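You operate a simulated robot arm through the tools that you are given. There is no shell and no other tool. Be economical: measure what you need, move in short steps, check, and stop when the job is done.

Carry out the task below with a simulated robot arm. There is one attempt and no reset: what you move stays moved.

JOB
Move the two toothbrushes from the cups into the brush stand, each in the well of its colour.

Only the result counts: the job must be done as asked and must still hold three seconds after the hand-in. Knocking over, shifting, dropping, spilling or breaking anything else fails it.

ROBOT AND FRAMES
A 6-joint arm with a two-finger parallel gripper, fixed in place. Base frame: the origin is at the foot of the arm, x ahead of it, y to its left, z up; the work surface is at about z = 0. Lengths are in m, angles in degrees, forces in N, time in s.
With the tool pointing down near the work surface it reaches from about 0.12 to 0.5 m from the base axis. Its first joint turns from -72.0 to 72.0 degrees. Payload 0.65 kg.
The tool frame sits at the grasp point between the pads (the TCP): z along the fingers, y along the line on which they close. The tips reach 0.025 m beyond it. The gripper opens to 0.076 m. The fingers are 0.018 m wide and 0.01 m thick; the gripper's body (0.036 by 0.078 m) begins 0.045 m behind the TCP.
Orientation is that of the tool frame in the base frame, as a unit quaternion [x, y, z, w]. With the fingers straight down and closing along the base's y, the tool's x points along the base's -x, its y along +y and its z along -z.

CONTROLS
- The arm moves only by the tool move_arm. Its argument "increments" is one flat list of numbers, 7 for each row, row after row: the shift along the tool's x, y, z in units of 100 mm (1.0 is 100 mm), then the turn, a rotation vector about the tool's x, y, z in units of 90 degrees (1.0 is 90 degrees), then the opening, from 0 (shut) to 1 (fully open). In form: [dx, dy, dz, rx, ry, rz, gripper, dx, dy, dz, rx, ry, rz, gripper, ...]. A call has 1 to 10 rows; each row is the pose to reach, as a shift and turn from the pose commanded when the call began, along the tool's axes at that moment. A call with a number of a shift or a turn outside -1 to 1 is refused whole. A row lasts 0.2 s, in which the tool goes at most 0.05 m and 8.6 degrees; a call with a longer step from one row to the next is refused whole, and so is a gripper value outside its range. Where a pose cannot be reached the arm comes as near as it can. A force on the tool above 40 N (or 10 N above the force at the start of the call, whichever is more), or a blocked arm, ends the call early, and 0.2 s more pass. Each finger travels about 0.108 m/s and halts on what it meets, pressing with about 37 N; the grip force reading is that of the motor and also rises with nothing between the fingers. The clock runs only during rows and for 0.2 s after the last one: add rows that repeat a pose to give the fingers time. It gives the time, the measured TCP pose, the force on the tool (base axes), the opening and the grip force at its end, in the units of the frame above (readings bear some noise), with the torque about the TCP (base axes, N m) and any sound that the robot's microphone picked up.
- Cameras (640 x 400 px; columns grow to the right, rows downward): "scene" is fixed at [0.0376, 0.2571, 0.4106]; the picture's right is [-0.92, -0.39, 0.00], its down [-0.19, 0.46, -0.87] and it looks along [0.33, -0.80, -0.50] (base axes); focal length 214 px, centre (320, 200). "wrist" rides on the gripper at [0.058, 0.011, -0.081] in the tool frame; the picture's right is [-0.18, 0.98, 0.00], its down [-0.75, -0.14, -0.64] and it looks along [-0.63, -0.12, 0.77] (tool axes); focal length 243 px, centre (320, 200). There is no depth. A picture from a camera that has moved, and an enlarged one, comes with that camera's place and axes in the base frame and with its lens.
- grab_frame(camera): a new picture of that camera. No time passes.
- close_up(camera, box): a new picture of the part [left, top, right, bottom] of that camera's present view, enlarged. No time passes.
- finish_job(): hands the job in; it is judged then, once.

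Go step by step. Nothing tells you positions but the pictures and the camera data: compare them with the known pose of the tool, close in by small moves and look again before you grip or let go. The budget is 120 turns and 76 pictures, counting those below and the enlarged ones. Unless the task says otherwise, let go and move clear before handing in, and close with one line.

The tools are called after "Request:" as name(argument=value, ...) on one line, values as JSON. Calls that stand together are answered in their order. move_arm: Moves the arm, as the interface text tells. Its arguments: {"type":"object","properties":{"increments":{"type":"array","items":{"type":"number"}}},"required":["increments"]} The other tools are called the same way: grab_frame (camera) takes a picture; close_up (camera, box) takes an enlarged picture of a part of a camera's view; finish_job () hands the job in.

At the start:

```text
time: 0.0
position: [0.2333, -0.0103, 0.3289]
tcp_rot: [-0.001, 1.0, 0.0, 0.0]
force: [-0.5, 0.3, 0.3]
torque: [0.0, 0.02, 0.01]
finger_gap: 0.0757
grip_force: 0.1
```

scene: 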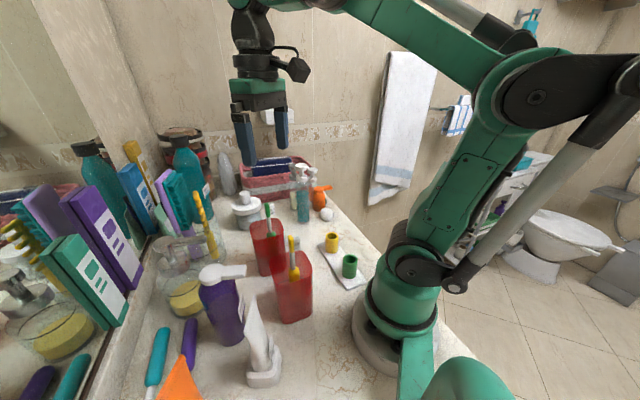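
wrist: 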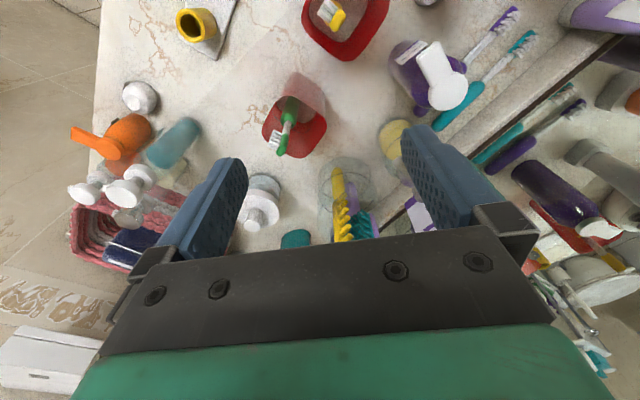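

I see two red cups, one with a yellow brush and one with a green brush, and a stand with a yellow and a green well near the arm's foot. I'll look closer before moving.

Request:
close_up(camera="scene", box=[220, 190, 380, 330])

Request:
close_up(camera="wrist", box=[150, 0, 470, 200])

```text
2.86 times, centred on (300, 260) of scene
camera zoom: at [0.0376, 0.2571, 0.4106], right [-0.92, -0.39, 0.0], down [-0.19, 0.46, -0.87], along [0.33, -0.8, -0.5], focal length 613 px, centre (377, 29)
```

zoom: 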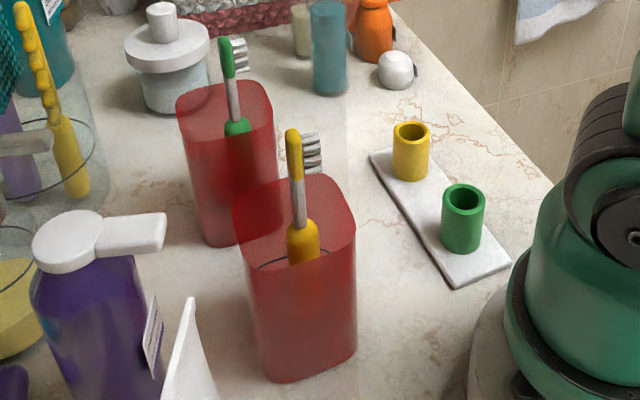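

```text
2.00 times, centred on (310, 100) of wrist
camera zoom: at [0.1747, -0.0001, 0.409], right [0.18, 0.98, 0.0], down [0.75, -0.14, 0.64], along [0.63, -0.12, -0.77], focal length 485 px, centre (340, 400)
```

zoom: 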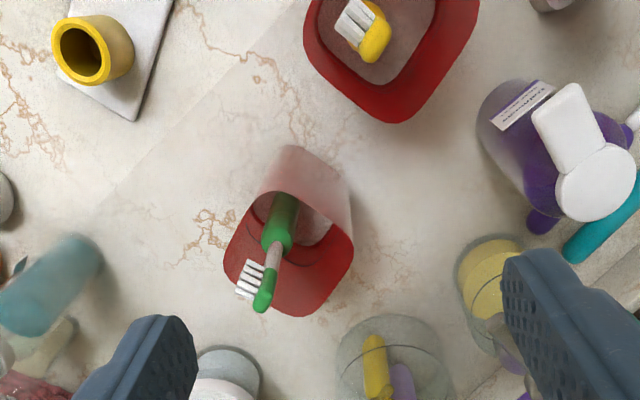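

The brushes stand nearly upright. I put the green one at about (0.293, -0.065) with its handle top at z≈0.095 and head tip at z≈0.168. The well tops look to be at z≈0.057. I'll move above the green brush and turn so the fingers close across its bristle direction.

Request:
move_arm(increments=[-0.15, -0.14, 0.2, 0, 0, -0.055, 1, -0.3, -0.28, 0.4, 0, 0, -0.11, 1, -0.45, -0.42, 0.6, 0, 0, -0.165, 1, -0.59, -0.55, 0.8, 0, 0, -0.222, 1, -0.59, -0.55, 0.8, 0, 0, -0.222, 1])

Request:
grab_frame(camera="wrist")

Request:
grab_frame(camera="scene")

```text
time: 1.2
position: [0.2929, -0.0652, 0.2491]
tcp_rot: [-0.174, 0.985, 0.0, 0.001]
force: [0.2, -0.7, -0.2]
torque: [-0.01, -0.01, 0.01]
finger_gap: 0.0758
grip_force: 0.0
```

```text
71 pictures are left
camera wrist: at [0.2337, -0.0756, 0.3294], right [-0.16, 0.99, 0.0], down [0.75, 0.13, 0.64], along [0.63, 0.11, -0.77], focal length 243 px, centre (320, 200)
```

wrist: 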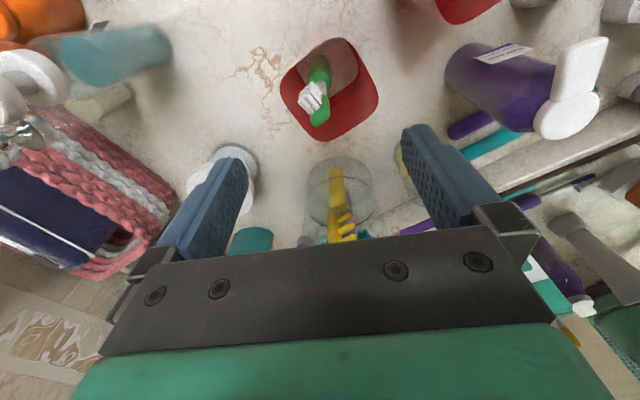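

```text
70 pictures are left
```

scene: 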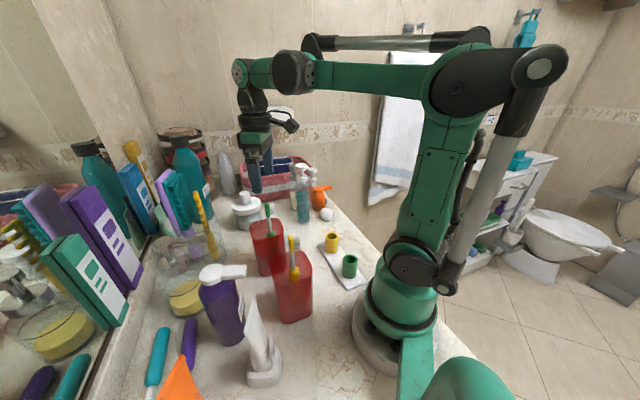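

The tool is above the green brush. I'll zoom in to refine where the brush is and how it leans.

Request:
close_up(camera="wrist", box=[260, 20, 400, 150])

Request:
close_up(camera="scene", box=[240, 195, 320, 255])

```text
3.08 times, centred on (330, 85) of wrist
camera zoom: at [0.2337, -0.0756, 0.3294], right [-0.16, 0.99, 0.0], down [0.75, 0.13, 0.64], along [0.63, 0.11, -0.77], focal length 746 px, centre (289, 554)
```

zoom: 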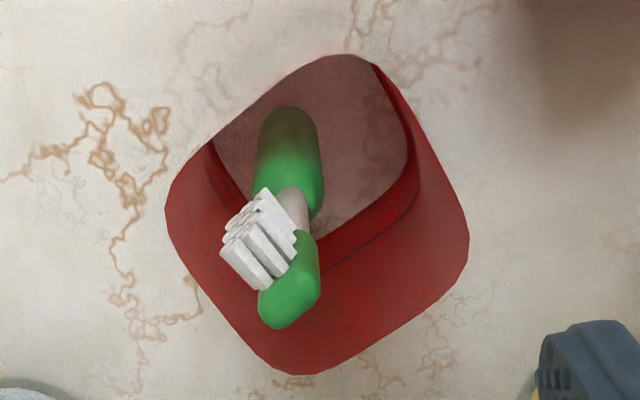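

```text
6.67 times, centred on (280, 225) of scene
camera zoom: at [0.0376, 0.2571, 0.4106], right [-0.92, -0.39, 0.0], down [-0.19, 0.46, -0.87], along [0.33, -0.8, -0.5], focal length 1430 px, centre (587, 33)
```

zoom: 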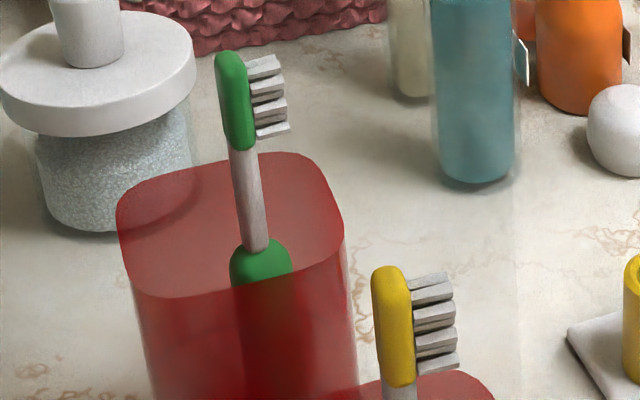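

The brush leans only about 3°. I need the bristle direction more exactly, so I'll zoom in tighter.

Request:
close_up(camera="scene", box=[262, 200, 282, 216])

Request:
close_up(camera="wrist", box=[300, 70, 340, 130])

```text
16.00 times, centred on (272, 208) of scene
camera zoom: at [0.0376, 0.2571, 0.4106], right [-0.92, -0.39, 0.0], down [-0.19, 0.46, -0.87], along [0.33, -0.8, -0.5], focal length 3432 px, centre (1088, 72)
```

zoom: 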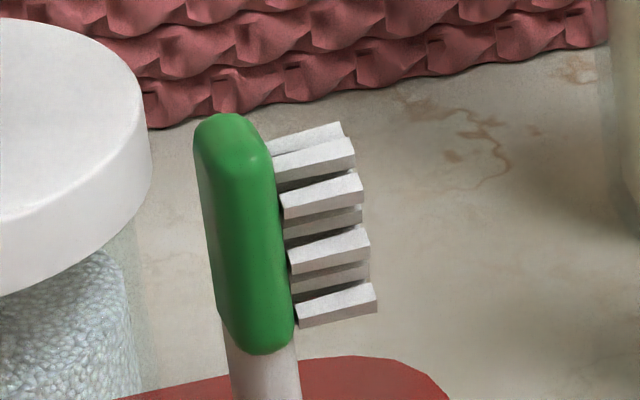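

```text
6.67 times, centred on (320, 100) of wrist
camera zoom: at [0.2337, -0.0756, 0.3294], right [-0.16, 0.99, 0.0], down [0.75, 0.13, 0.64], along [0.63, 0.11, -0.77], focal length 1618 px, centre (320, 867)
```

zoom: 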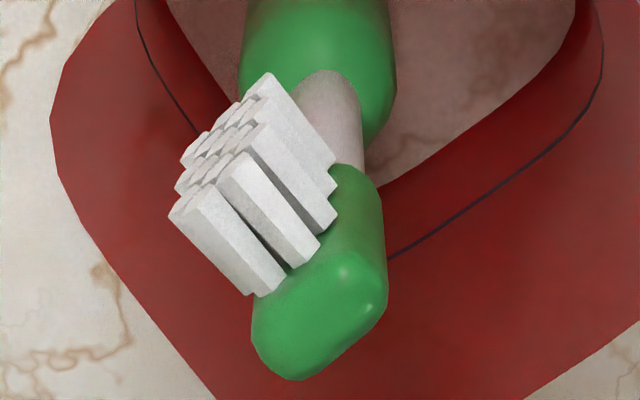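

The bristles point along about (-0.6, -0.8), so I'll turn another 33° to make the fingers close across them and lower partway.

Request:
move_arm(increments=[0, 0, 0.15, 0, 0, -0.09, 1, 0, 0, 0.3, 0, 0, -0.18, 1, 0, 0, 0.45, 0, 0, -0.27, 1, 0, 0, 0.55, 0, 0, -0.36, 1, 0, 0, 0.55, 0, 0, -0.367, 1])

Request:
grab_frame(camera="wrist")

Request:
close_up(camera="scene", box=[220, 130, 320, 280])

```text
time: 2.4
position: [0.2923, -0.0656, 0.1938]
tcp_rot: [-0.448, 0.894, 0.0, 0.0]
force: [-0.2, -0.4, 0.0]
torque: [0.02, 0.01, 0.0]
finger_gap: 0.076
grip_force: 0.1
```

```text
65 pictures are left
camera wrist: at [0.2482, -0.1059, 0.2739], right [-0.68, 0.74, 0.0], down [0.56, 0.52, 0.64], along [0.47, 0.43, -0.77], focal length 243 px, centre (320, 200)
```

wrist: 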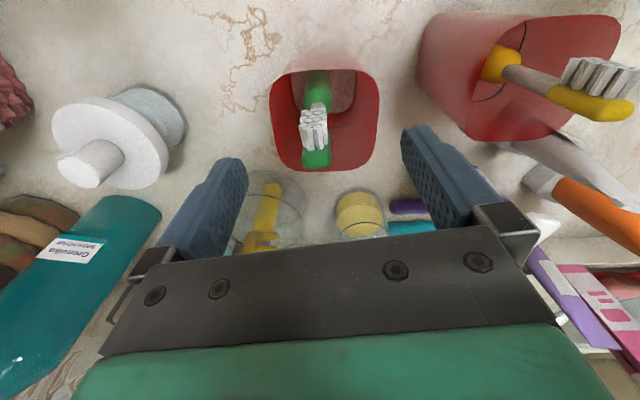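

```text
2.67 times, centred on (270, 205) of scene
camera zoom: at [0.0376, 0.2571, 0.4106], right [-0.92, -0.39, 0.0], down [-0.19, 0.46, -0.87], along [0.33, -0.8, -0.5], focal length 572 px, centre (453, 187)
```

zoom: 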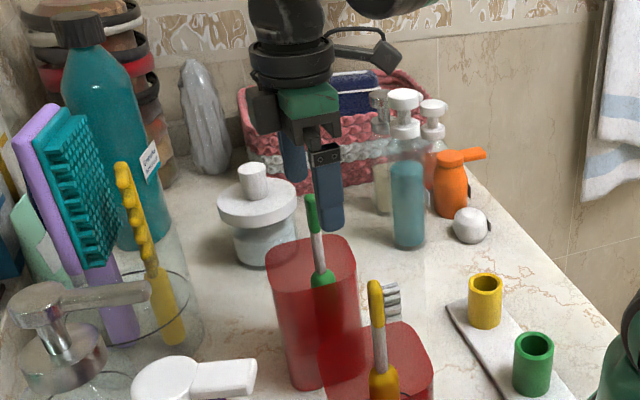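

The brush head is centred between the fingers in both views. I'll go down to the grip height.

Request:
move_arm(increments=[0, 0, 0.25, 0, 0, 0, 1, 0, 0, 0.5, 0, 0, 0, 1, 0, 0, 0.62, 0, 0, 0, 1, 0, 0, 0.62, 0, 0, 0, 1])

Request:
grab_frame(camera="wrist")

Request:
close_up(camera="scene", box=[230, 180, 310, 240])

```text
time: 3.1
position: [0.2931, -0.0658, 0.1389]
tcp_rot: [-0.447, 0.894, 0.003, -0.002]
force: [1.4, 0.5, 22.8]
torque: [0.47, 0.71, -0.05]
finger_gap: 0.0754
grip_force: 0.1
stopped in row 3: the force on the tool passed its limit at 100 N (the readings are from after the stop); the commanded pose is now the measured one
```

```text
63 pictures are left
camera wrist: at [0.2488, -0.1065, 0.2196], right [-0.67, 0.74, 0.01], down [0.57, 0.52, 0.64], along [0.47, 0.44, -0.77], focal length 243 px, centre (320, 200)
```

wrist: 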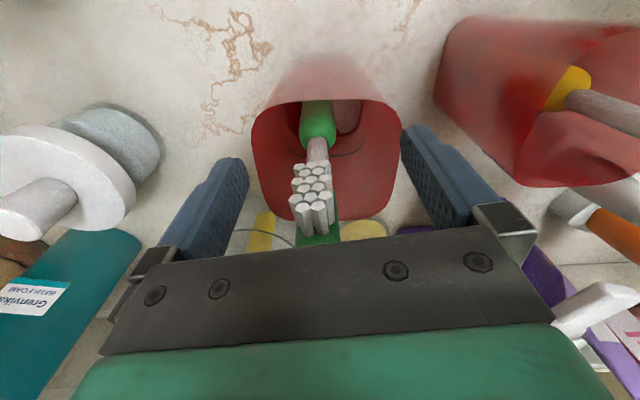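

```text
6.67 times, centred on (270, 210) of scene
camera zoom: at [0.0376, 0.2571, 0.4106], right [-0.92, -0.39, 0.0], down [-0.19, 0.46, -0.87], along [0.33, -0.8, -0.5], focal length 1430 px, centre (653, 133)
```

zoom: 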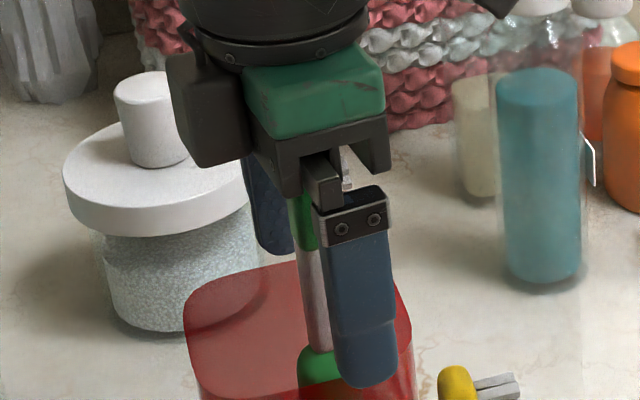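

The head's top touched the gripper body, so the brush is about 1 cm taller than I estimated. I'll back up a few mm to release the push and check.

Request:
move_arm(increments=[0, 0, -0.05, 0, 0, 0, 1, 0, 0, -0.05, 0, 0, 0, 1])

Request:
grab_frame(camera="wrist")

```text
time: 3.8
position: [0.292, -0.0658, 0.1445]
tcp_rot: [-0.447, 0.894, 0.002, -0.002]
force: [0.0, 0.0, -0.2]
torque: [0.02, 0.0, 0.0]
finger_gap: 0.0759
grip_force: 0.1
```

```text
61 pictures are left
camera wrist: at [0.2485, -0.1063, 0.224], right [-0.68, 0.74, 0.01], down [0.57, 0.52, 0.64], along [0.47, 0.44, -0.77], focal length 243 px, centre (320, 200)
```

wrist: 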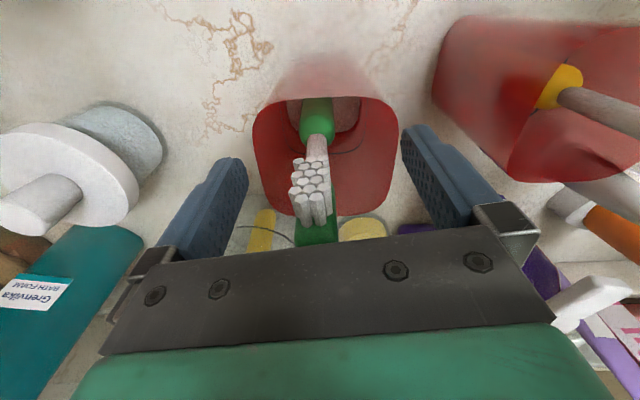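

The brush still stands, centred between the pads. I'll close on the head.

Request:
move_arm(increments=[0, 0, 0, 0, 0, 0, 0.5, 0, 0, 0, 0, 0, 0, 0.2, 0, 0, 0, 0, 0, 0, 0, 0, 0, 0, 0, 0, 0, 0, 0, 0, 0, 0, 0, 0, 0])

Request:
grab_frame(camera="wrist")

```text
time: 5.0
position: [0.2929, -0.0661, 0.1449]
tcp_rot: [-0.446, 0.895, 0.002, -0.002]
force: [0.7, -0.2, -0.2]
torque: [-0.04, -0.03, -0.01]
finger_gap: 0.014
grip_force: 33.7
```

```text
60 pictures are left
camera wrist: at [0.2486, -0.1063, 0.224], right [-0.68, 0.74, 0.01], down [0.57, 0.52, 0.64], along [0.47, 0.44, -0.77], focal length 243 px, centre (320, 200)
```

wrist: 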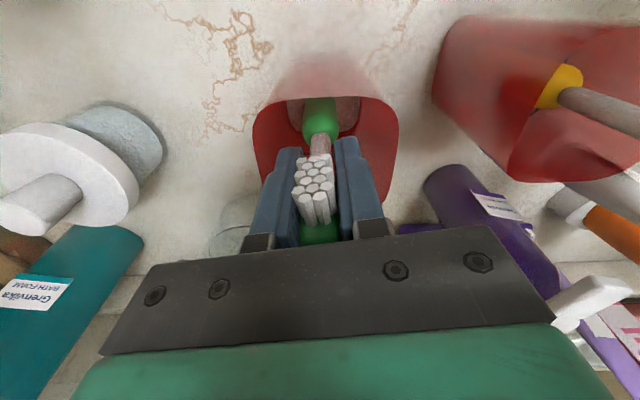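

Gripped at a 14 mm gap. I'll lift slowly straight up.

Request:
move_arm(increments=[0, 0, -0.1, 0, 0, 0, 0, 0, 0, -0.25, 0, 0, 0, 0, 0, 0, -0.4, 0, 0, 0, 0, 0, 0, -0.55, 0, 0, 0, 0, 0, 0, -0.7, 0, 0, 0, 0, 0, 0, -0.85, 0, 0, 0, 0, 0, 0, -1, 0, 0, 0, 0, 0, 0, -1, 0, 0, 0, 0])

Request:
grab_frame(camera="wrist")

Request:
grab_frame(camera="scene")

```text
time: 6.8
position: [0.2924, -0.0662, 0.2434]
tcp_rot: [-0.447, 0.894, 0.002, -0.002]
force: [-0.2, -0.3, -0.5]
torque: [-0.02, -0.02, -0.04]
finger_gap: 0.0142
grip_force: 33.9
```

```text
59 pictures are left
camera wrist: at [0.2491, -0.1068, 0.3238], right [-0.67, 0.74, 0.01], down [0.57, 0.52, 0.64], along [0.47, 0.44, -0.77], focal length 243 px, centre (320, 200)
```

wrist: 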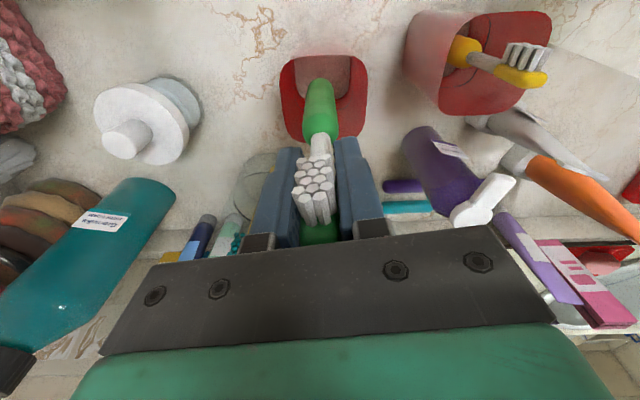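

```text
58 pictures are left
```

scene: 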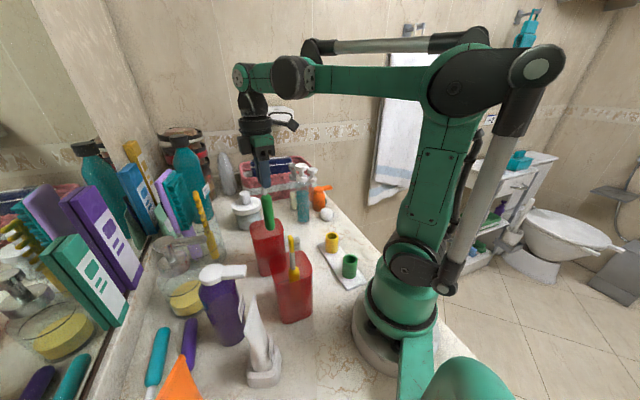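

The brush came up with the hand. I'll check whether the handle's lower end clears the cup.

Request:
close_up(camera="scene", box=[230, 160, 310, 240])

Request:
close_up(camera="wrist", box=[270, 40, 380, 150])

```text
5.00 times, centred on (270, 200) of scene
camera zoom: at [0.0376, 0.2571, 0.4106], right [-0.92, -0.39, 0.0], down [-0.19, 0.46, -0.87], along [0.33, -0.8, -0.5], focal length 1072 px, centre (570, 200)
```

zoom: 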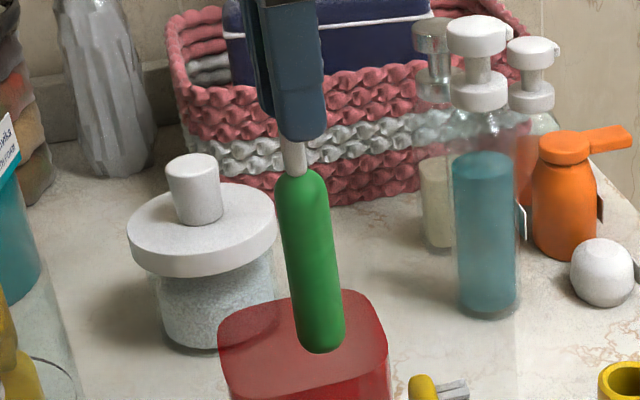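

```text
3.64 times, centred on (325, 95) of wrist
camera zoom: at [0.2491, -0.1068, 0.3238], right [-0.67, 0.74, 0.01], down [0.57, 0.52, 0.64], along [0.47, 0.44, -0.77], focal length 882 px, centre (302, 582)
```

zoom: 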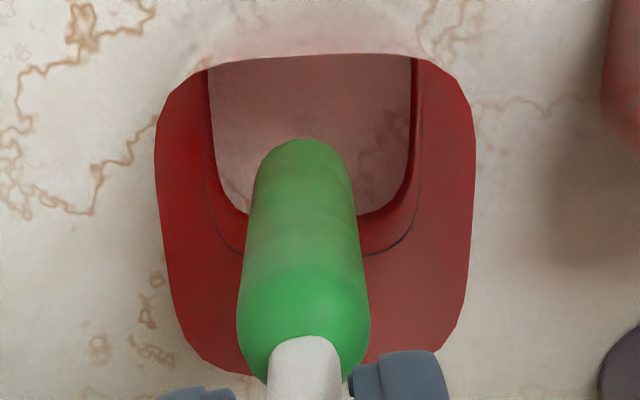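

The handle end is at z≈0.10, just at the rim, and the brush hangs almost vertical. I'll raise it further, then carry it toward the green well.

Request:
move_arm(increments=[0, 0, -0.2, 0, 0, 0, 0, 0, 0, -0.4, 0, 0, 0, 0, 0.15, 0.15, -0.4, 0, 0, 0.04, 0, 0.3, 0.3, -0.4, 0, 0, 0.08, 0, 0.45, 0.45, -0.4, 0, 0, 0.12, 0, 0.6, 0.6, -0.4, 0, 0, 0.16, 0, 0.6, 0.6, -0.4, 0, 0, 0.16, 0])

Request:
grab_frame(camera="wrist")

```text
time: 8.3
position: [0.2082, -0.0766, 0.2832]
tcp_rot: [-0.332, 0.943, 0.002, -0.001]
force: [0.2, 0.6, -0.3]
torque: [-0.02, 0.01, 0.04]
finger_gap: 0.0143
grip_force: 33.5
```

```text
55 pictures are left
camera wrist: at [0.1567, -0.1059, 0.3645], right [-0.47, 0.88, 0.0], down [0.68, 0.36, 0.64], along [0.56, 0.3, -0.77], focal length 243 px, centre (320, 200)
```

wrist: 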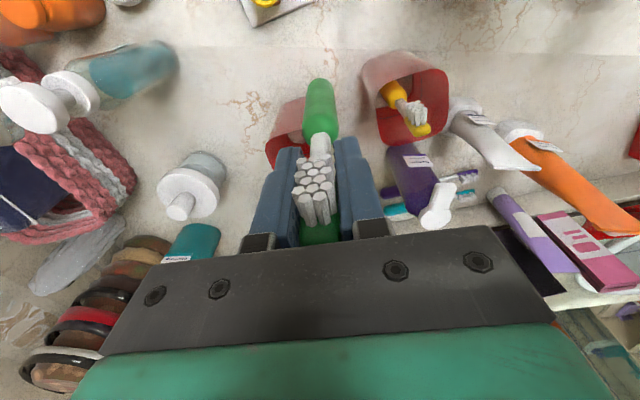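

Carrying on to just short of the green well, at about (0.13, -0.09).

Request:
move_arm(increments=[0.18, 0.1, 0, 0, 0, 0.04, 0, 0.36, 0.2, 0, 0, 0, 0.08, 0, 0.54, 0.3, 0, 0, 0, 0.12, 0, 0.69, 0.385, 0, 0, 0, 0.15, 0, 0.69, 0.385, 0, 0, 0, 0.15, 0])

Request:
grab_frame(camera="wrist")

Request:
grab_frame(camera="scene")

```text
time: 9.6
position: [0.1303, -0.0914, 0.2847]
tcp_rot: [-0.217, 0.976, 0.001, -0.003]
force: [0.6, -0.3, -1.4]
torque: [-0.03, -0.01, 0.0]
finger_gap: 0.014
grip_force: 33.9
```

```text
54 pictures are left
camera wrist: at [0.074, -0.1059, 0.3649], right [-0.25, 0.97, 0.0], down [0.75, 0.19, 0.64], along [0.62, 0.16, -0.77], focal length 243 px, centre (320, 200)
```

wrist: 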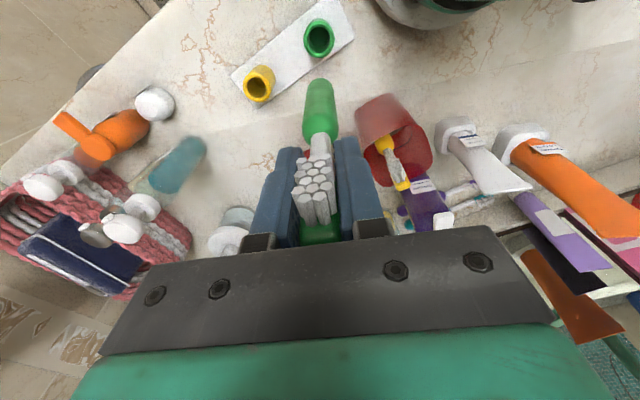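

```text
53 pictures are left
```

scene: 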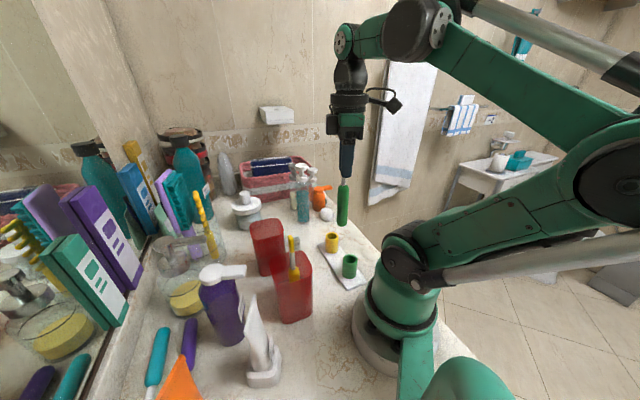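

Both wells are in view. I'll zoom both cameras on them to fix their positions and sizes.

Request:
close_up(camera="wrist", box=[230, 5, 360, 115])

Request:
close_up(camera="scene", box=[310, 175, 380, 295])

```text
3.64 times, centred on (295, 60) of wrist
camera zoom: at [0.074, -0.1059, 0.3649], right [-0.25, 0.97, 0.0], down [0.75, 0.19, 0.64], along [0.62, 0.16, -0.77], focal length 882 px, centre (411, 709)
```

zoom: 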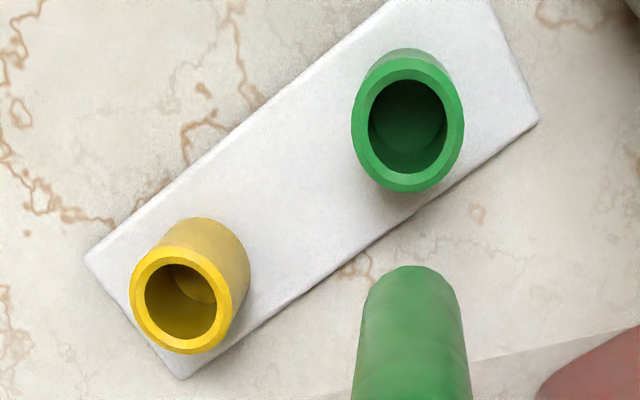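

```text
3.33 times, centred on (345, 235) of scene
camera zoom: at [0.0376, 0.2571, 0.4106], right [-0.92, -0.39, 0.0], down [-0.19, 0.46, -0.87], along [0.33, -0.8, -0.5], focal length 715 px, centre (237, 83)
```

zoom: 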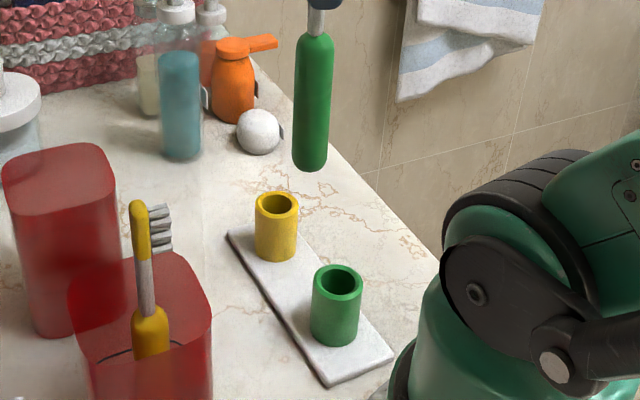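

I place the green well top at (0.1075, -0.098, 0.049) and the yellow one at (0.1745, -0.160, 0.048). The fit looks tight, so I'll measure the handle and well widths at higher zoom.

Request:
close_up(camera="scene", box=[325, 175, 365, 230])

Request:
close_up(camera="scene", box=[335, 248, 365, 283])

Request:
close_up(camera="wrist", box=[290, 10, 350, 150])

```text
7.27 times, centred on (345, 202) of scene
camera zoom: at [0.0376, 0.2571, 0.4106], right [-0.92, -0.39, 0.0], down [-0.19, 0.46, -0.87], along [0.33, -0.8, -0.5], focal length 1560 px, centre (138, 182)
```

zoom: 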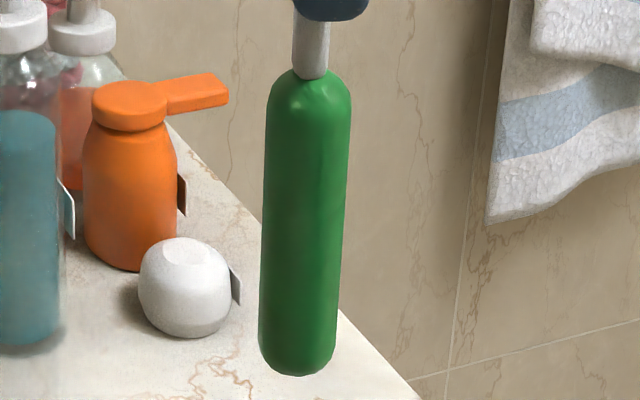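

```text
11.43 times, centred on (350, 266) of scene
camera zoom: at [0.0376, 0.2571, 0.4106], right [-0.92, -0.39, 0.0], down [-0.19, 0.46, -0.87], along [0.33, -0.8, -0.5], focal length 2451 px, centre (-23, -549)
```

zoom: 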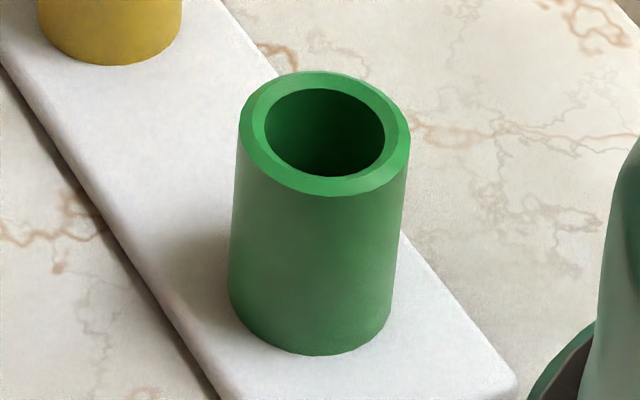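

```text
2.86 times, centred on (320, 80) of wrist
camera zoom: at [0.074, -0.1059, 0.3649], right [-0.25, 0.97, 0.0], down [0.75, 0.19, 0.64], along [0.62, 0.16, -0.77], focal length 693 px, centre (320, 543)
```

zoom: 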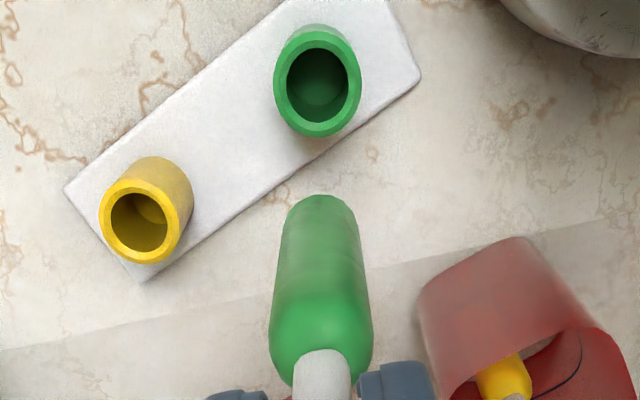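

The bore is about 24 mm and the handle about 21.5 mm with a rounded end, so I need an accuracy of 1–2 mm. I'll shift over the well and lower until the handle end is about 1 cm above the rim, then align by direct comparison.

Request:
move_arm(increments=[0.22, 0.037, 0, 0, 0, 0, 0, 0.22, 0.037, 0.25, 0, 0, 0, 0, 0.22, 0.037, 0.5, 0, 0, 0, 0, 0.22, 0.037, 0.75, 0, 0, 0, 0, 0.22, 0.037, 0.75, 0, 0, 0, 0])

Request:
close_up(camera="wrist", box=[260, 10, 380, 150])

Request:
close_up(camera="scene", box=[320, 215, 380, 285])

```text
time: 10.8
position: [0.1094, -0.0985, 0.2101]
tcp_rot: [-0.218, 0.976, 0.002, -0.003]
force: [-0.9, 0.3, 0.6]
torque: [0.0, 0.0, 0.02]
finger_gap: 0.0142
grip_force: 34.2
```

```text
2.86 times, centred on (320, 80) of wrist
camera zoom: at [0.0525, -0.1128, 0.2899], right [-0.25, 0.97, 0.0], down [0.74, 0.19, 0.64], along [0.62, 0.16, -0.77], focal length 693 px, centre (320, 543)
```

zoom: 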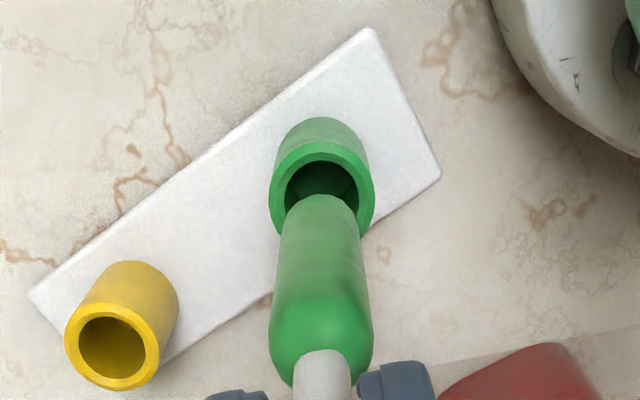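

```text
5.71 times, centred on (350, 250) of scene
camera zoom: at [0.0376, 0.2571, 0.4106], right [-0.92, -0.39, 0.0], down [-0.19, 0.46, -0.87], along [0.33, -0.8, -0.5], focal length 1226 px, centre (149, -86)
```

zoom: 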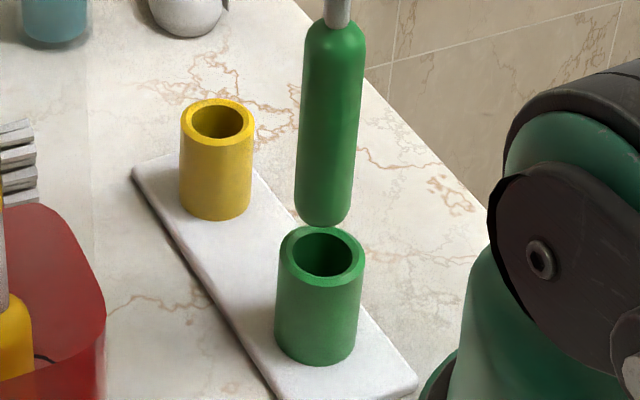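

Both views show the handle end directly over the bore, within about 1 mm. I'll nudge +1 mm in tool x and +0.6 mm in tool y and lower slowly into the mouth.

Request:
move_arm(increments=[0.01, 0.006, 0.08, 0, 0, 0, 0, 0.01, 0.006, 0.16, 0, 0, 0, 0, 0.01, 0.006, 0.22, 0, 0, 0, 0, 0.01, 0.006, 0.28, 0, 0, 0, 0])

Request:
close_up(camera="wrist", box=[260, 10, 380, 150])

Request:
close_up(camera="scene", box=[320, 215, 380, 285])

```text
time: 11.8
position: [0.1071, -0.0969, 0.1814]
tcp_rot: [-0.218, 0.976, 0.002, -0.003]
force: [-0.6, -0.4, -1.1]
torque: [0.03, 0.0, -0.02]
finger_gap: 0.0144
grip_force: 33.9
```

```text
2.86 times, centred on (320, 80) of wrist
camera zoom: at [0.0508, -0.1124, 0.2618], right [-0.25, 0.97, 0.0], down [0.74, 0.19, 0.64], along [0.62, 0.16, -0.77], focal length 693 px, centre (320, 543)
```

zoom: 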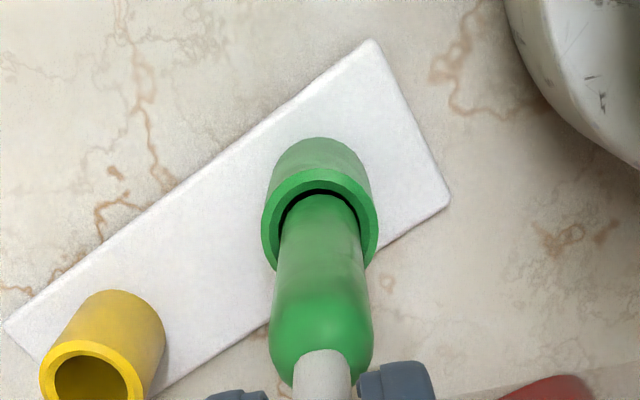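

```text
5.71 times, centred on (350, 250) of scene
camera zoom: at [0.0376, 0.2571, 0.4106], right [-0.92, -0.39, 0.0], down [-0.19, 0.46, -0.87], along [0.33, -0.8, -0.5], focal length 1226 px, centre (149, -86)
```

zoom: 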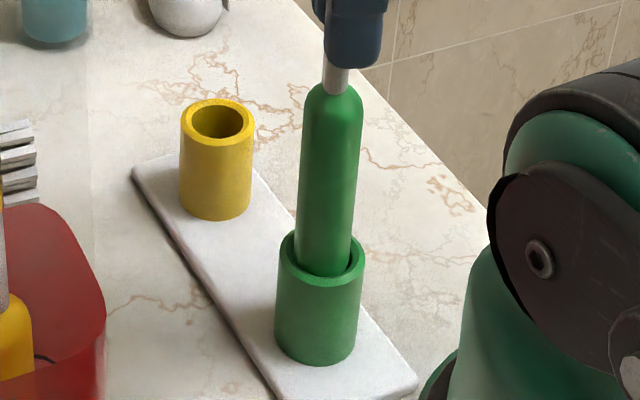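

The handle end is in the bore with no side force. I'll lower on gently until just above the bottom.

Request:
move_arm(increments=[0, 0, 0.05, 0, 0, 0, 0, 0, 0, 0.1, 0, 0, 0, 0, 0, 0, 0.15, 0, 0, 0, 0, 0, 0, 0.2, 0, 0, 0, 0, 0, 0, 0.24, 0, 0, 0, 0])

Request:
close_up(camera="scene", box=[320, 195, 380, 285])

```text
time: 12.9
position: [0.1088, -0.0974, 0.1578]
tcp_rot: [-0.218, 0.976, 0.001, -0.003]
force: [0.6, 0.2, -0.6]
torque: [0.0, -0.01, 0.0]
finger_gap: 0.0144
grip_force: 33.5
```

```text
4.44 times, centred on (350, 240) of scene
camera zoom: at [0.0376, 0.2571, 0.4106], right [-0.92, -0.39, 0.0], down [-0.19, 0.46, -0.87], along [0.33, -0.8, -0.5], focal length 953 px, centre (187, 22)
```

zoom: 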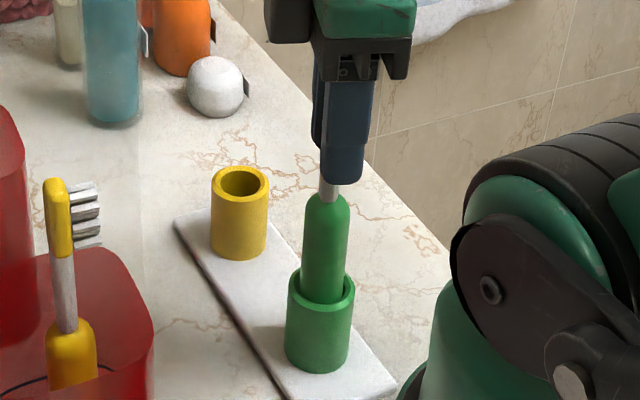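

There's still no contact. I'll go down a few more mm and watch the force.

Request:
move_arm(increments=[0, 0, 0.02, 0, 0, 0, 0, 0, 0, 0.04, 0, 0, 0, 0, 0, 0, 0.055, 0, 0, 0, 0])

```text
time: 13.8
position: [0.1064, -0.0981, 0.1526]
tcp_rot: [-0.217, 0.976, 0.001, -0.003]
force: [-0.4, -0.9, 0.0]
torque: [0.04, 0.04, -0.02]
finger_gap: 0.0142
grip_force: 33.2
```

Request:
move_arm(increments=[0, 0, 0.015, 0, 0, 0, 0, 0, 0, 0.03, 0, 0, 0, 0])

```text
time: 14.3
position: [0.1072, -0.0968, 0.1495]
tcp_rot: [-0.218, 0.976, 0.0, -0.003]
force: [-0.4, -0.5, -0.2]
torque: [0.0, -0.03, 0.01]
finger_gap: 0.0143
grip_force: 33.7
```

No contact yet; the handle end should be at z≈0.01. I'll go 2–3 mm more.

Request:
move_arm(increments=[0, 0, 0.015, 0, 0, 0, 0, 0, 0, 0.025, 0, 0, 0, 0])

```text
time: 14.9
position: [0.108, -0.0974, 0.147]
tcp_rot: [-0.219, 0.976, 0.002, -0.003]
force: [0.2, 0.2, -0.1]
torque: [0.0, 0.01, -0.01]
finger_gap: 0.0144
grip_force: 34.0
```

Any remaining drop is only a few mm. I'll open gradually.

Request:
move_arm(increments=[0, 0, 0, 0, 0, 0, 0.2, 0, 0, 0, 0, 0, 0, 0.25, 0, 0, 0, 0, 0, 0, 0.35, 0, 0, 0, 0, 0, 0, 0.5, 0, 0, 0, 0, 0, 0, 0.5])

Request:
grab_frame(camera="wrist")

Request:
close_up(camera="scene", box=[310, 175, 390, 295])

```text
time: 16.1
position: [0.1063, -0.0968, 0.1466]
tcp_rot: [-0.217, 0.976, 0.001, -0.003]
force: [-0.3, 0.3, -0.9]
torque: [0.0, 0.02, 0.01]
finger_gap: 0.0379
grip_force: 0.0
```

```text
42 pictures are left
camera wrist: at [0.0505, -0.112, 0.2271], right [-0.25, 0.97, 0.0], down [0.74, 0.19, 0.64], along [0.62, 0.16, -0.77], focal length 243 px, centre (320, 200)
```

wrist: 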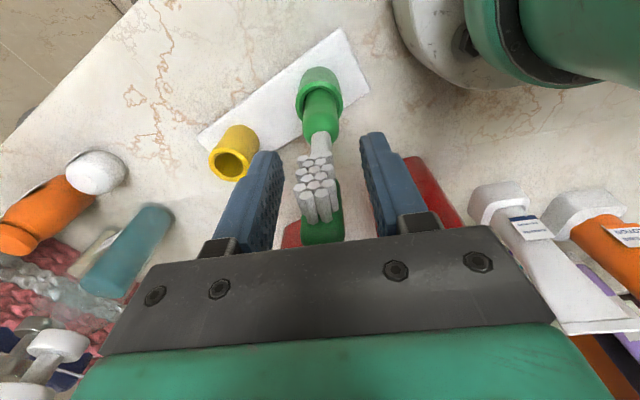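

```text
3.33 times, centred on (350, 235) of scene
camera zoom: at [0.0376, 0.2571, 0.4106], right [-0.92, -0.39, 0.0], down [-0.19, 0.46, -0.87], along [0.33, -0.8, -0.5], focal length 715 px, centre (220, 83)
```

zoom: 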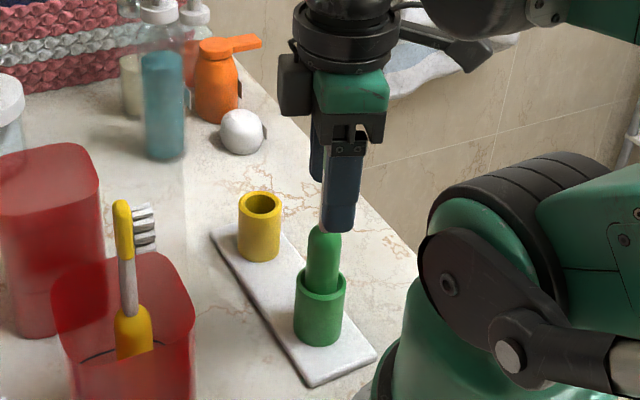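

The green brush stands in the green well. I'll open a little more and rise straight up.

Request:
move_arm(increments=[0, 0, 0, 0, 0, 0, 0.7, 0, 0, -0.15, 0, 0, 0, 0.7, 0, 0, -0.4, 0, 0, 0, 0.7, 0, 0, -0.7, 0, 0, 0, 0.7, 0, 0, -1, 0, 0, 0, 0.7, 0, 0, -1, 0, 0, 0, 1])

Request:
grab_frame(camera="wrist")

Request:
close_up(camera="scene", box=[240, 195, 380, 335])

```text
time: 17.6
position: [0.1072, -0.0976, 0.2476]
tcp_rot: [-0.217, 0.976, 0.001, -0.003]
force: [-0.2, 0.1, 0.2]
torque: [0.0, -0.01, 0.02]
finger_gap: 0.0762
grip_force: 0.1
```

```text
40 pictures are left
camera wrist: at [0.0505, -0.1119, 0.328], right [-0.25, 0.97, 0.0], down [0.74, 0.19, 0.64], along [0.62, 0.16, -0.77], focal length 243 px, centre (320, 200)
```

wrist: 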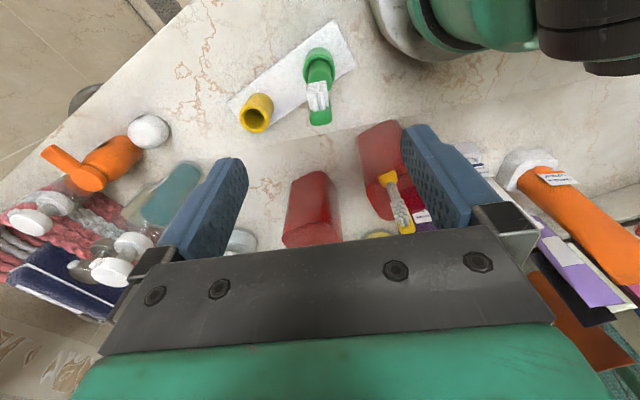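

```text
2.86 times, centred on (310, 265) of scene
camera zoom: at [0.0376, 0.2571, 0.4106], right [-0.92, -0.39, 0.0], down [-0.19, 0.46, -0.87], along [0.33, -0.8, -0.5], focal length 613 px, centre (349, 14)
```

zoom: 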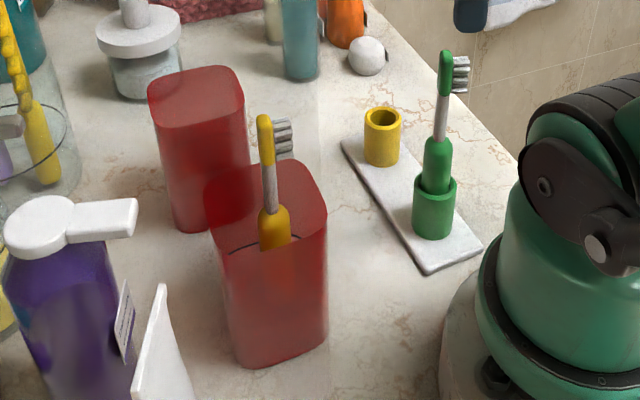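

Green is done and nothing else moved. The yellow brush is at about (0.192, 0.012), so I'll go above it next.

Request:
move_arm(increments=[-0.2, 0.1, -0.2, 0, 0, 0, 1, -0.4, 0.2, -0.3, 0, 0, 0, 1, -0.6, 0.32, -0.3, 0, 0, 0, 1, -0.8, 0.43, -0.3, 0, 0, 0, 1, -1, 0.54, -0.3, 0, 0, 0, 1, -1, 0.54, -0.3, 0, 0, 0, 1])

Request:
grab_frame(camera="wrist")

```text
time: 18.9
position: [0.1757, -0.0061, 0.2774]
tcp_rot: [-0.216, 0.976, 0.001, -0.003]
force: [0.4, 0.0, 0.0]
torque: [0.02, -0.02, 0.03]
finger_gap: 0.0761
grip_force: 0.1
```

```text
38 pictures are left
camera wrist: at [0.119, -0.0211, 0.3574], right [-0.25, 0.97, 0.0], down [0.75, 0.19, 0.64], along [0.62, 0.16, -0.77], focal length 243 px, centre (320, 200)
```

wrist: 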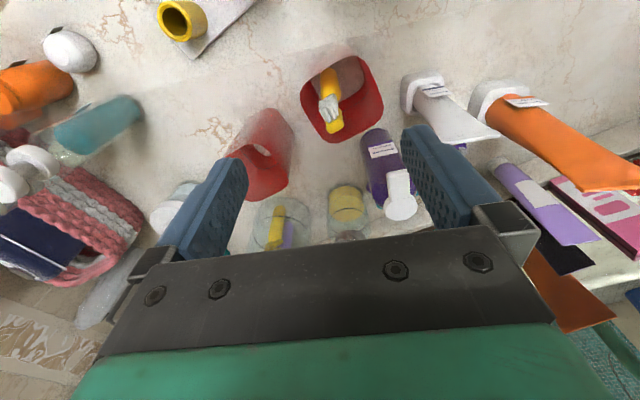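

Request:
close_up(camera="wrist", box=[295, 35, 385, 150])

Request:
close_up(camera="scene", box=[275, 225, 320, 290])

```text
3.48 times, centred on (340, 92) of wrist
camera zoom: at [0.119, -0.0211, 0.3574], right [-0.25, 0.97, 0.0], down [0.75, 0.19, 0.64], along [0.62, 0.16, -0.77], focal length 844 px, centre (250, 574)
```

zoom: 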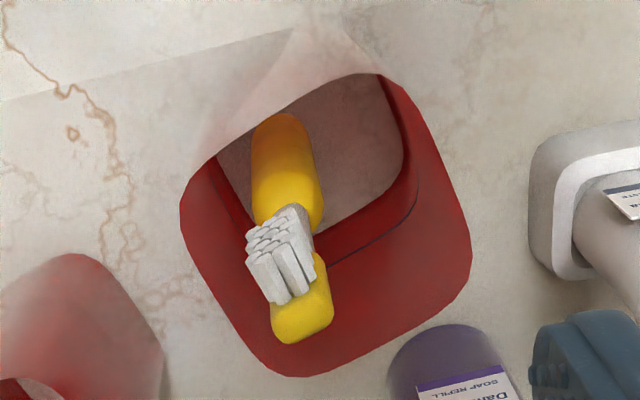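

```text
6.15 times, centred on (298, 258) of scene
camera zoom: at [0.0376, 0.2571, 0.4106], right [-0.92, -0.39, 0.0], down [-0.19, 0.46, -0.87], along [0.33, -0.8, -0.5], focal length 1320 px, centre (458, -154)
```

zoom: 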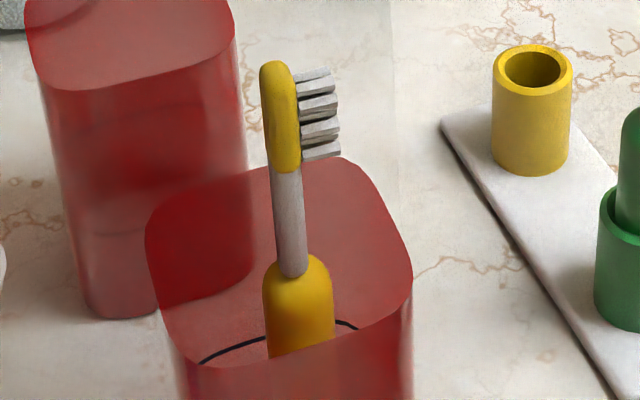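

The yellow bristles point along about (-0.76, -0.65), and the head is near (0.190, 0.0105). I'll centre over it, turn 15° more and go down to z≈0.195.

Request:
move_arm(increments=[-0.2, 0.09, 0, 0, 0, -0.08, 1, -0.2, 0.09, 0.2, 0, 0, -0.172, 1, -0.2, 0.09, 0.4, 0, 0, -0.172, 1, -0.2, 0.09, 0.6, 0, 0, -0.172, 1, -0.2, 0.09, 0.82, 0, 0, -0.172, 1, -0.2, 0.09, 0.82, 0, 0, -0.172, 1])

Request:
grab_frame(camera="wrist")

Request:
close_up(camera="scene", box=[250, 190, 340, 290])

```text
time: 20.4
position: [0.1899, 0.0108, 0.1941]
tcp_rot: [-0.347, 0.938, 0.002, -0.003]
force: [-0.7, -0.5, -0.3]
torque: [0.03, -0.01, -0.02]
finger_gap: 0.0762
grip_force: 0.1
```

```text
35 pictures are left
camera wrist: at [0.1395, -0.0187, 0.2751], right [-0.5, 0.87, 0.0], down [0.67, 0.38, 0.64], along [0.55, 0.32, -0.77], focal length 243 px, centre (320, 200)
```

wrist: 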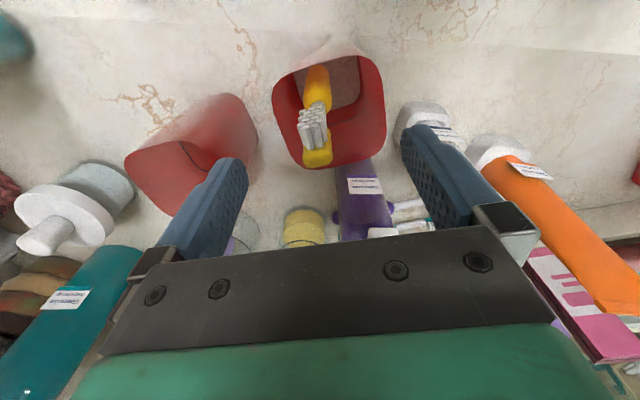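

```text
4.00 times, centred on (295, 240) of scene
camera zoom: at [0.0376, 0.2571, 0.4106], right [-0.92, -0.39, 0.0], down [-0.19, 0.46, -0.87], along [0.33, -0.8, -0.5], focal length 858 px, centre (420, 40)
```

zoom: 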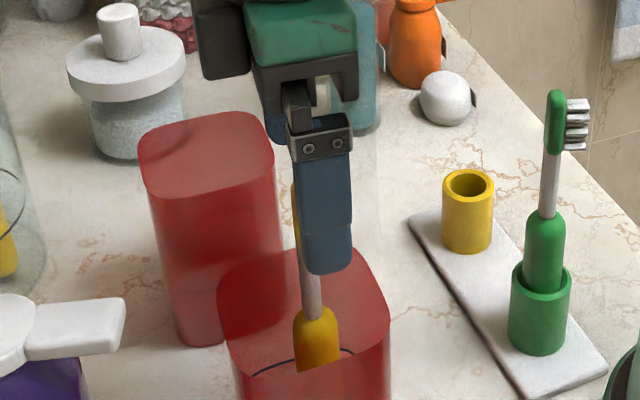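

The yellow head sits centred on the tool axis. I'll go down to the same grip height that worked for the green one.

Request:
move_arm(increments=[0, 0, 0.2, 0, 0, 0, 1, 0, 0, 0.35, 0, 0, 0, 1, 0, 0, 0.48, 0, 0, 0, 1, 0, 0, 0.48, 0, 0, 0, 1])

Request:
grab_frame(camera="wrist")

```text
time: 21.4
position: [0.1896, 0.0114, 0.1482]
tcp_rot: [-0.347, 0.938, 0.002, -0.002]
force: [-0.2, 0.4, 0.1]
torque: [0.0, -0.02, 0.01]
finger_gap: 0.0759
grip_force: 0.1
```

```text
33 pictures are left
camera wrist: at [0.1388, -0.0187, 0.2271], right [-0.5, 0.87, 0.0], down [0.67, 0.38, 0.64], along [0.55, 0.32, -0.77], focal length 243 px, centre (320, 200)
```

wrist: 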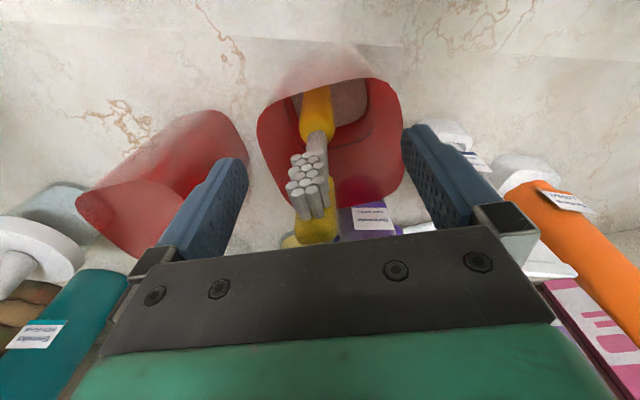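

The bristles still sit slightly left of the head, so I'll turn another 12° and lower 3 mm before closing.

Request:
move_arm(increments=[0, 0, 0, 0, 0, -0.065, 1, 0, -0.01, 0.03, 0, 0, -0.13, 1, 0, -0.01, 0.03, 0, 0, -0.13, 1])

Request:
grab_frame(camera="wrist")

```text
time: 22.1
position: [0.189, 0.0099, 0.1442]
tcp_rot: [-0.441, 0.898, 0.002, -0.002]
force: [-0.8, 0.2, 0.0]
torque: [-0.01, 0.04, -0.01]
finger_gap: 0.0761
grip_force: 0.1
```

```text
32 pictures are left
camera wrist: at [0.1467, -0.0293, 0.2243], right [-0.67, 0.75, 0.01], down [0.57, 0.51, 0.64], along [0.47, 0.43, -0.77], focal length 243 px, centre (320, 200)
```

wrist: 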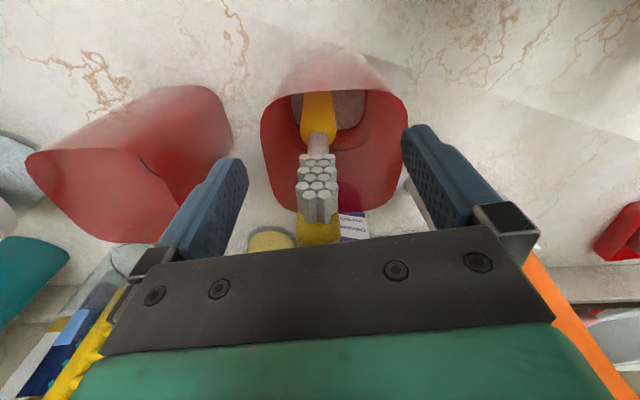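

Bristles, head and tool axis now line up. I'll close the fingers.

Request:
move_arm(increments=[0, 0, 0, 0, 0, 0, 0.5, 0, 0, 0, 0, 0, 0, 0.2, 0, 0, 0, 0, 0, 0, 0, 0, 0, 0, 0, 0, 0, 0, 0, 0, 0, 0, 0, 0, 0])

Request:
grab_frame(camera="wrist")

```text
time: 23.4
position: [0.1896, 0.0109, 0.1448]
tcp_rot: [-0.44, 0.898, 0.002, -0.002]
force: [0.1, 0.0, -0.1]
torque: [0.02, -0.02, 0.03]
finger_gap: 0.0141
grip_force: 33.7
```

```text
31 pictures are left
camera wrist: at [0.1466, -0.0292, 0.2243], right [-0.67, 0.75, 0.01], down [0.58, 0.51, 0.64], along [0.48, 0.43, -0.77], focal length 243 px, centre (320, 200)
```

wrist: 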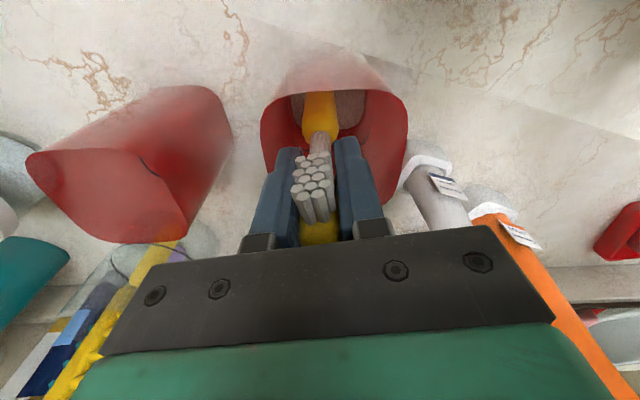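

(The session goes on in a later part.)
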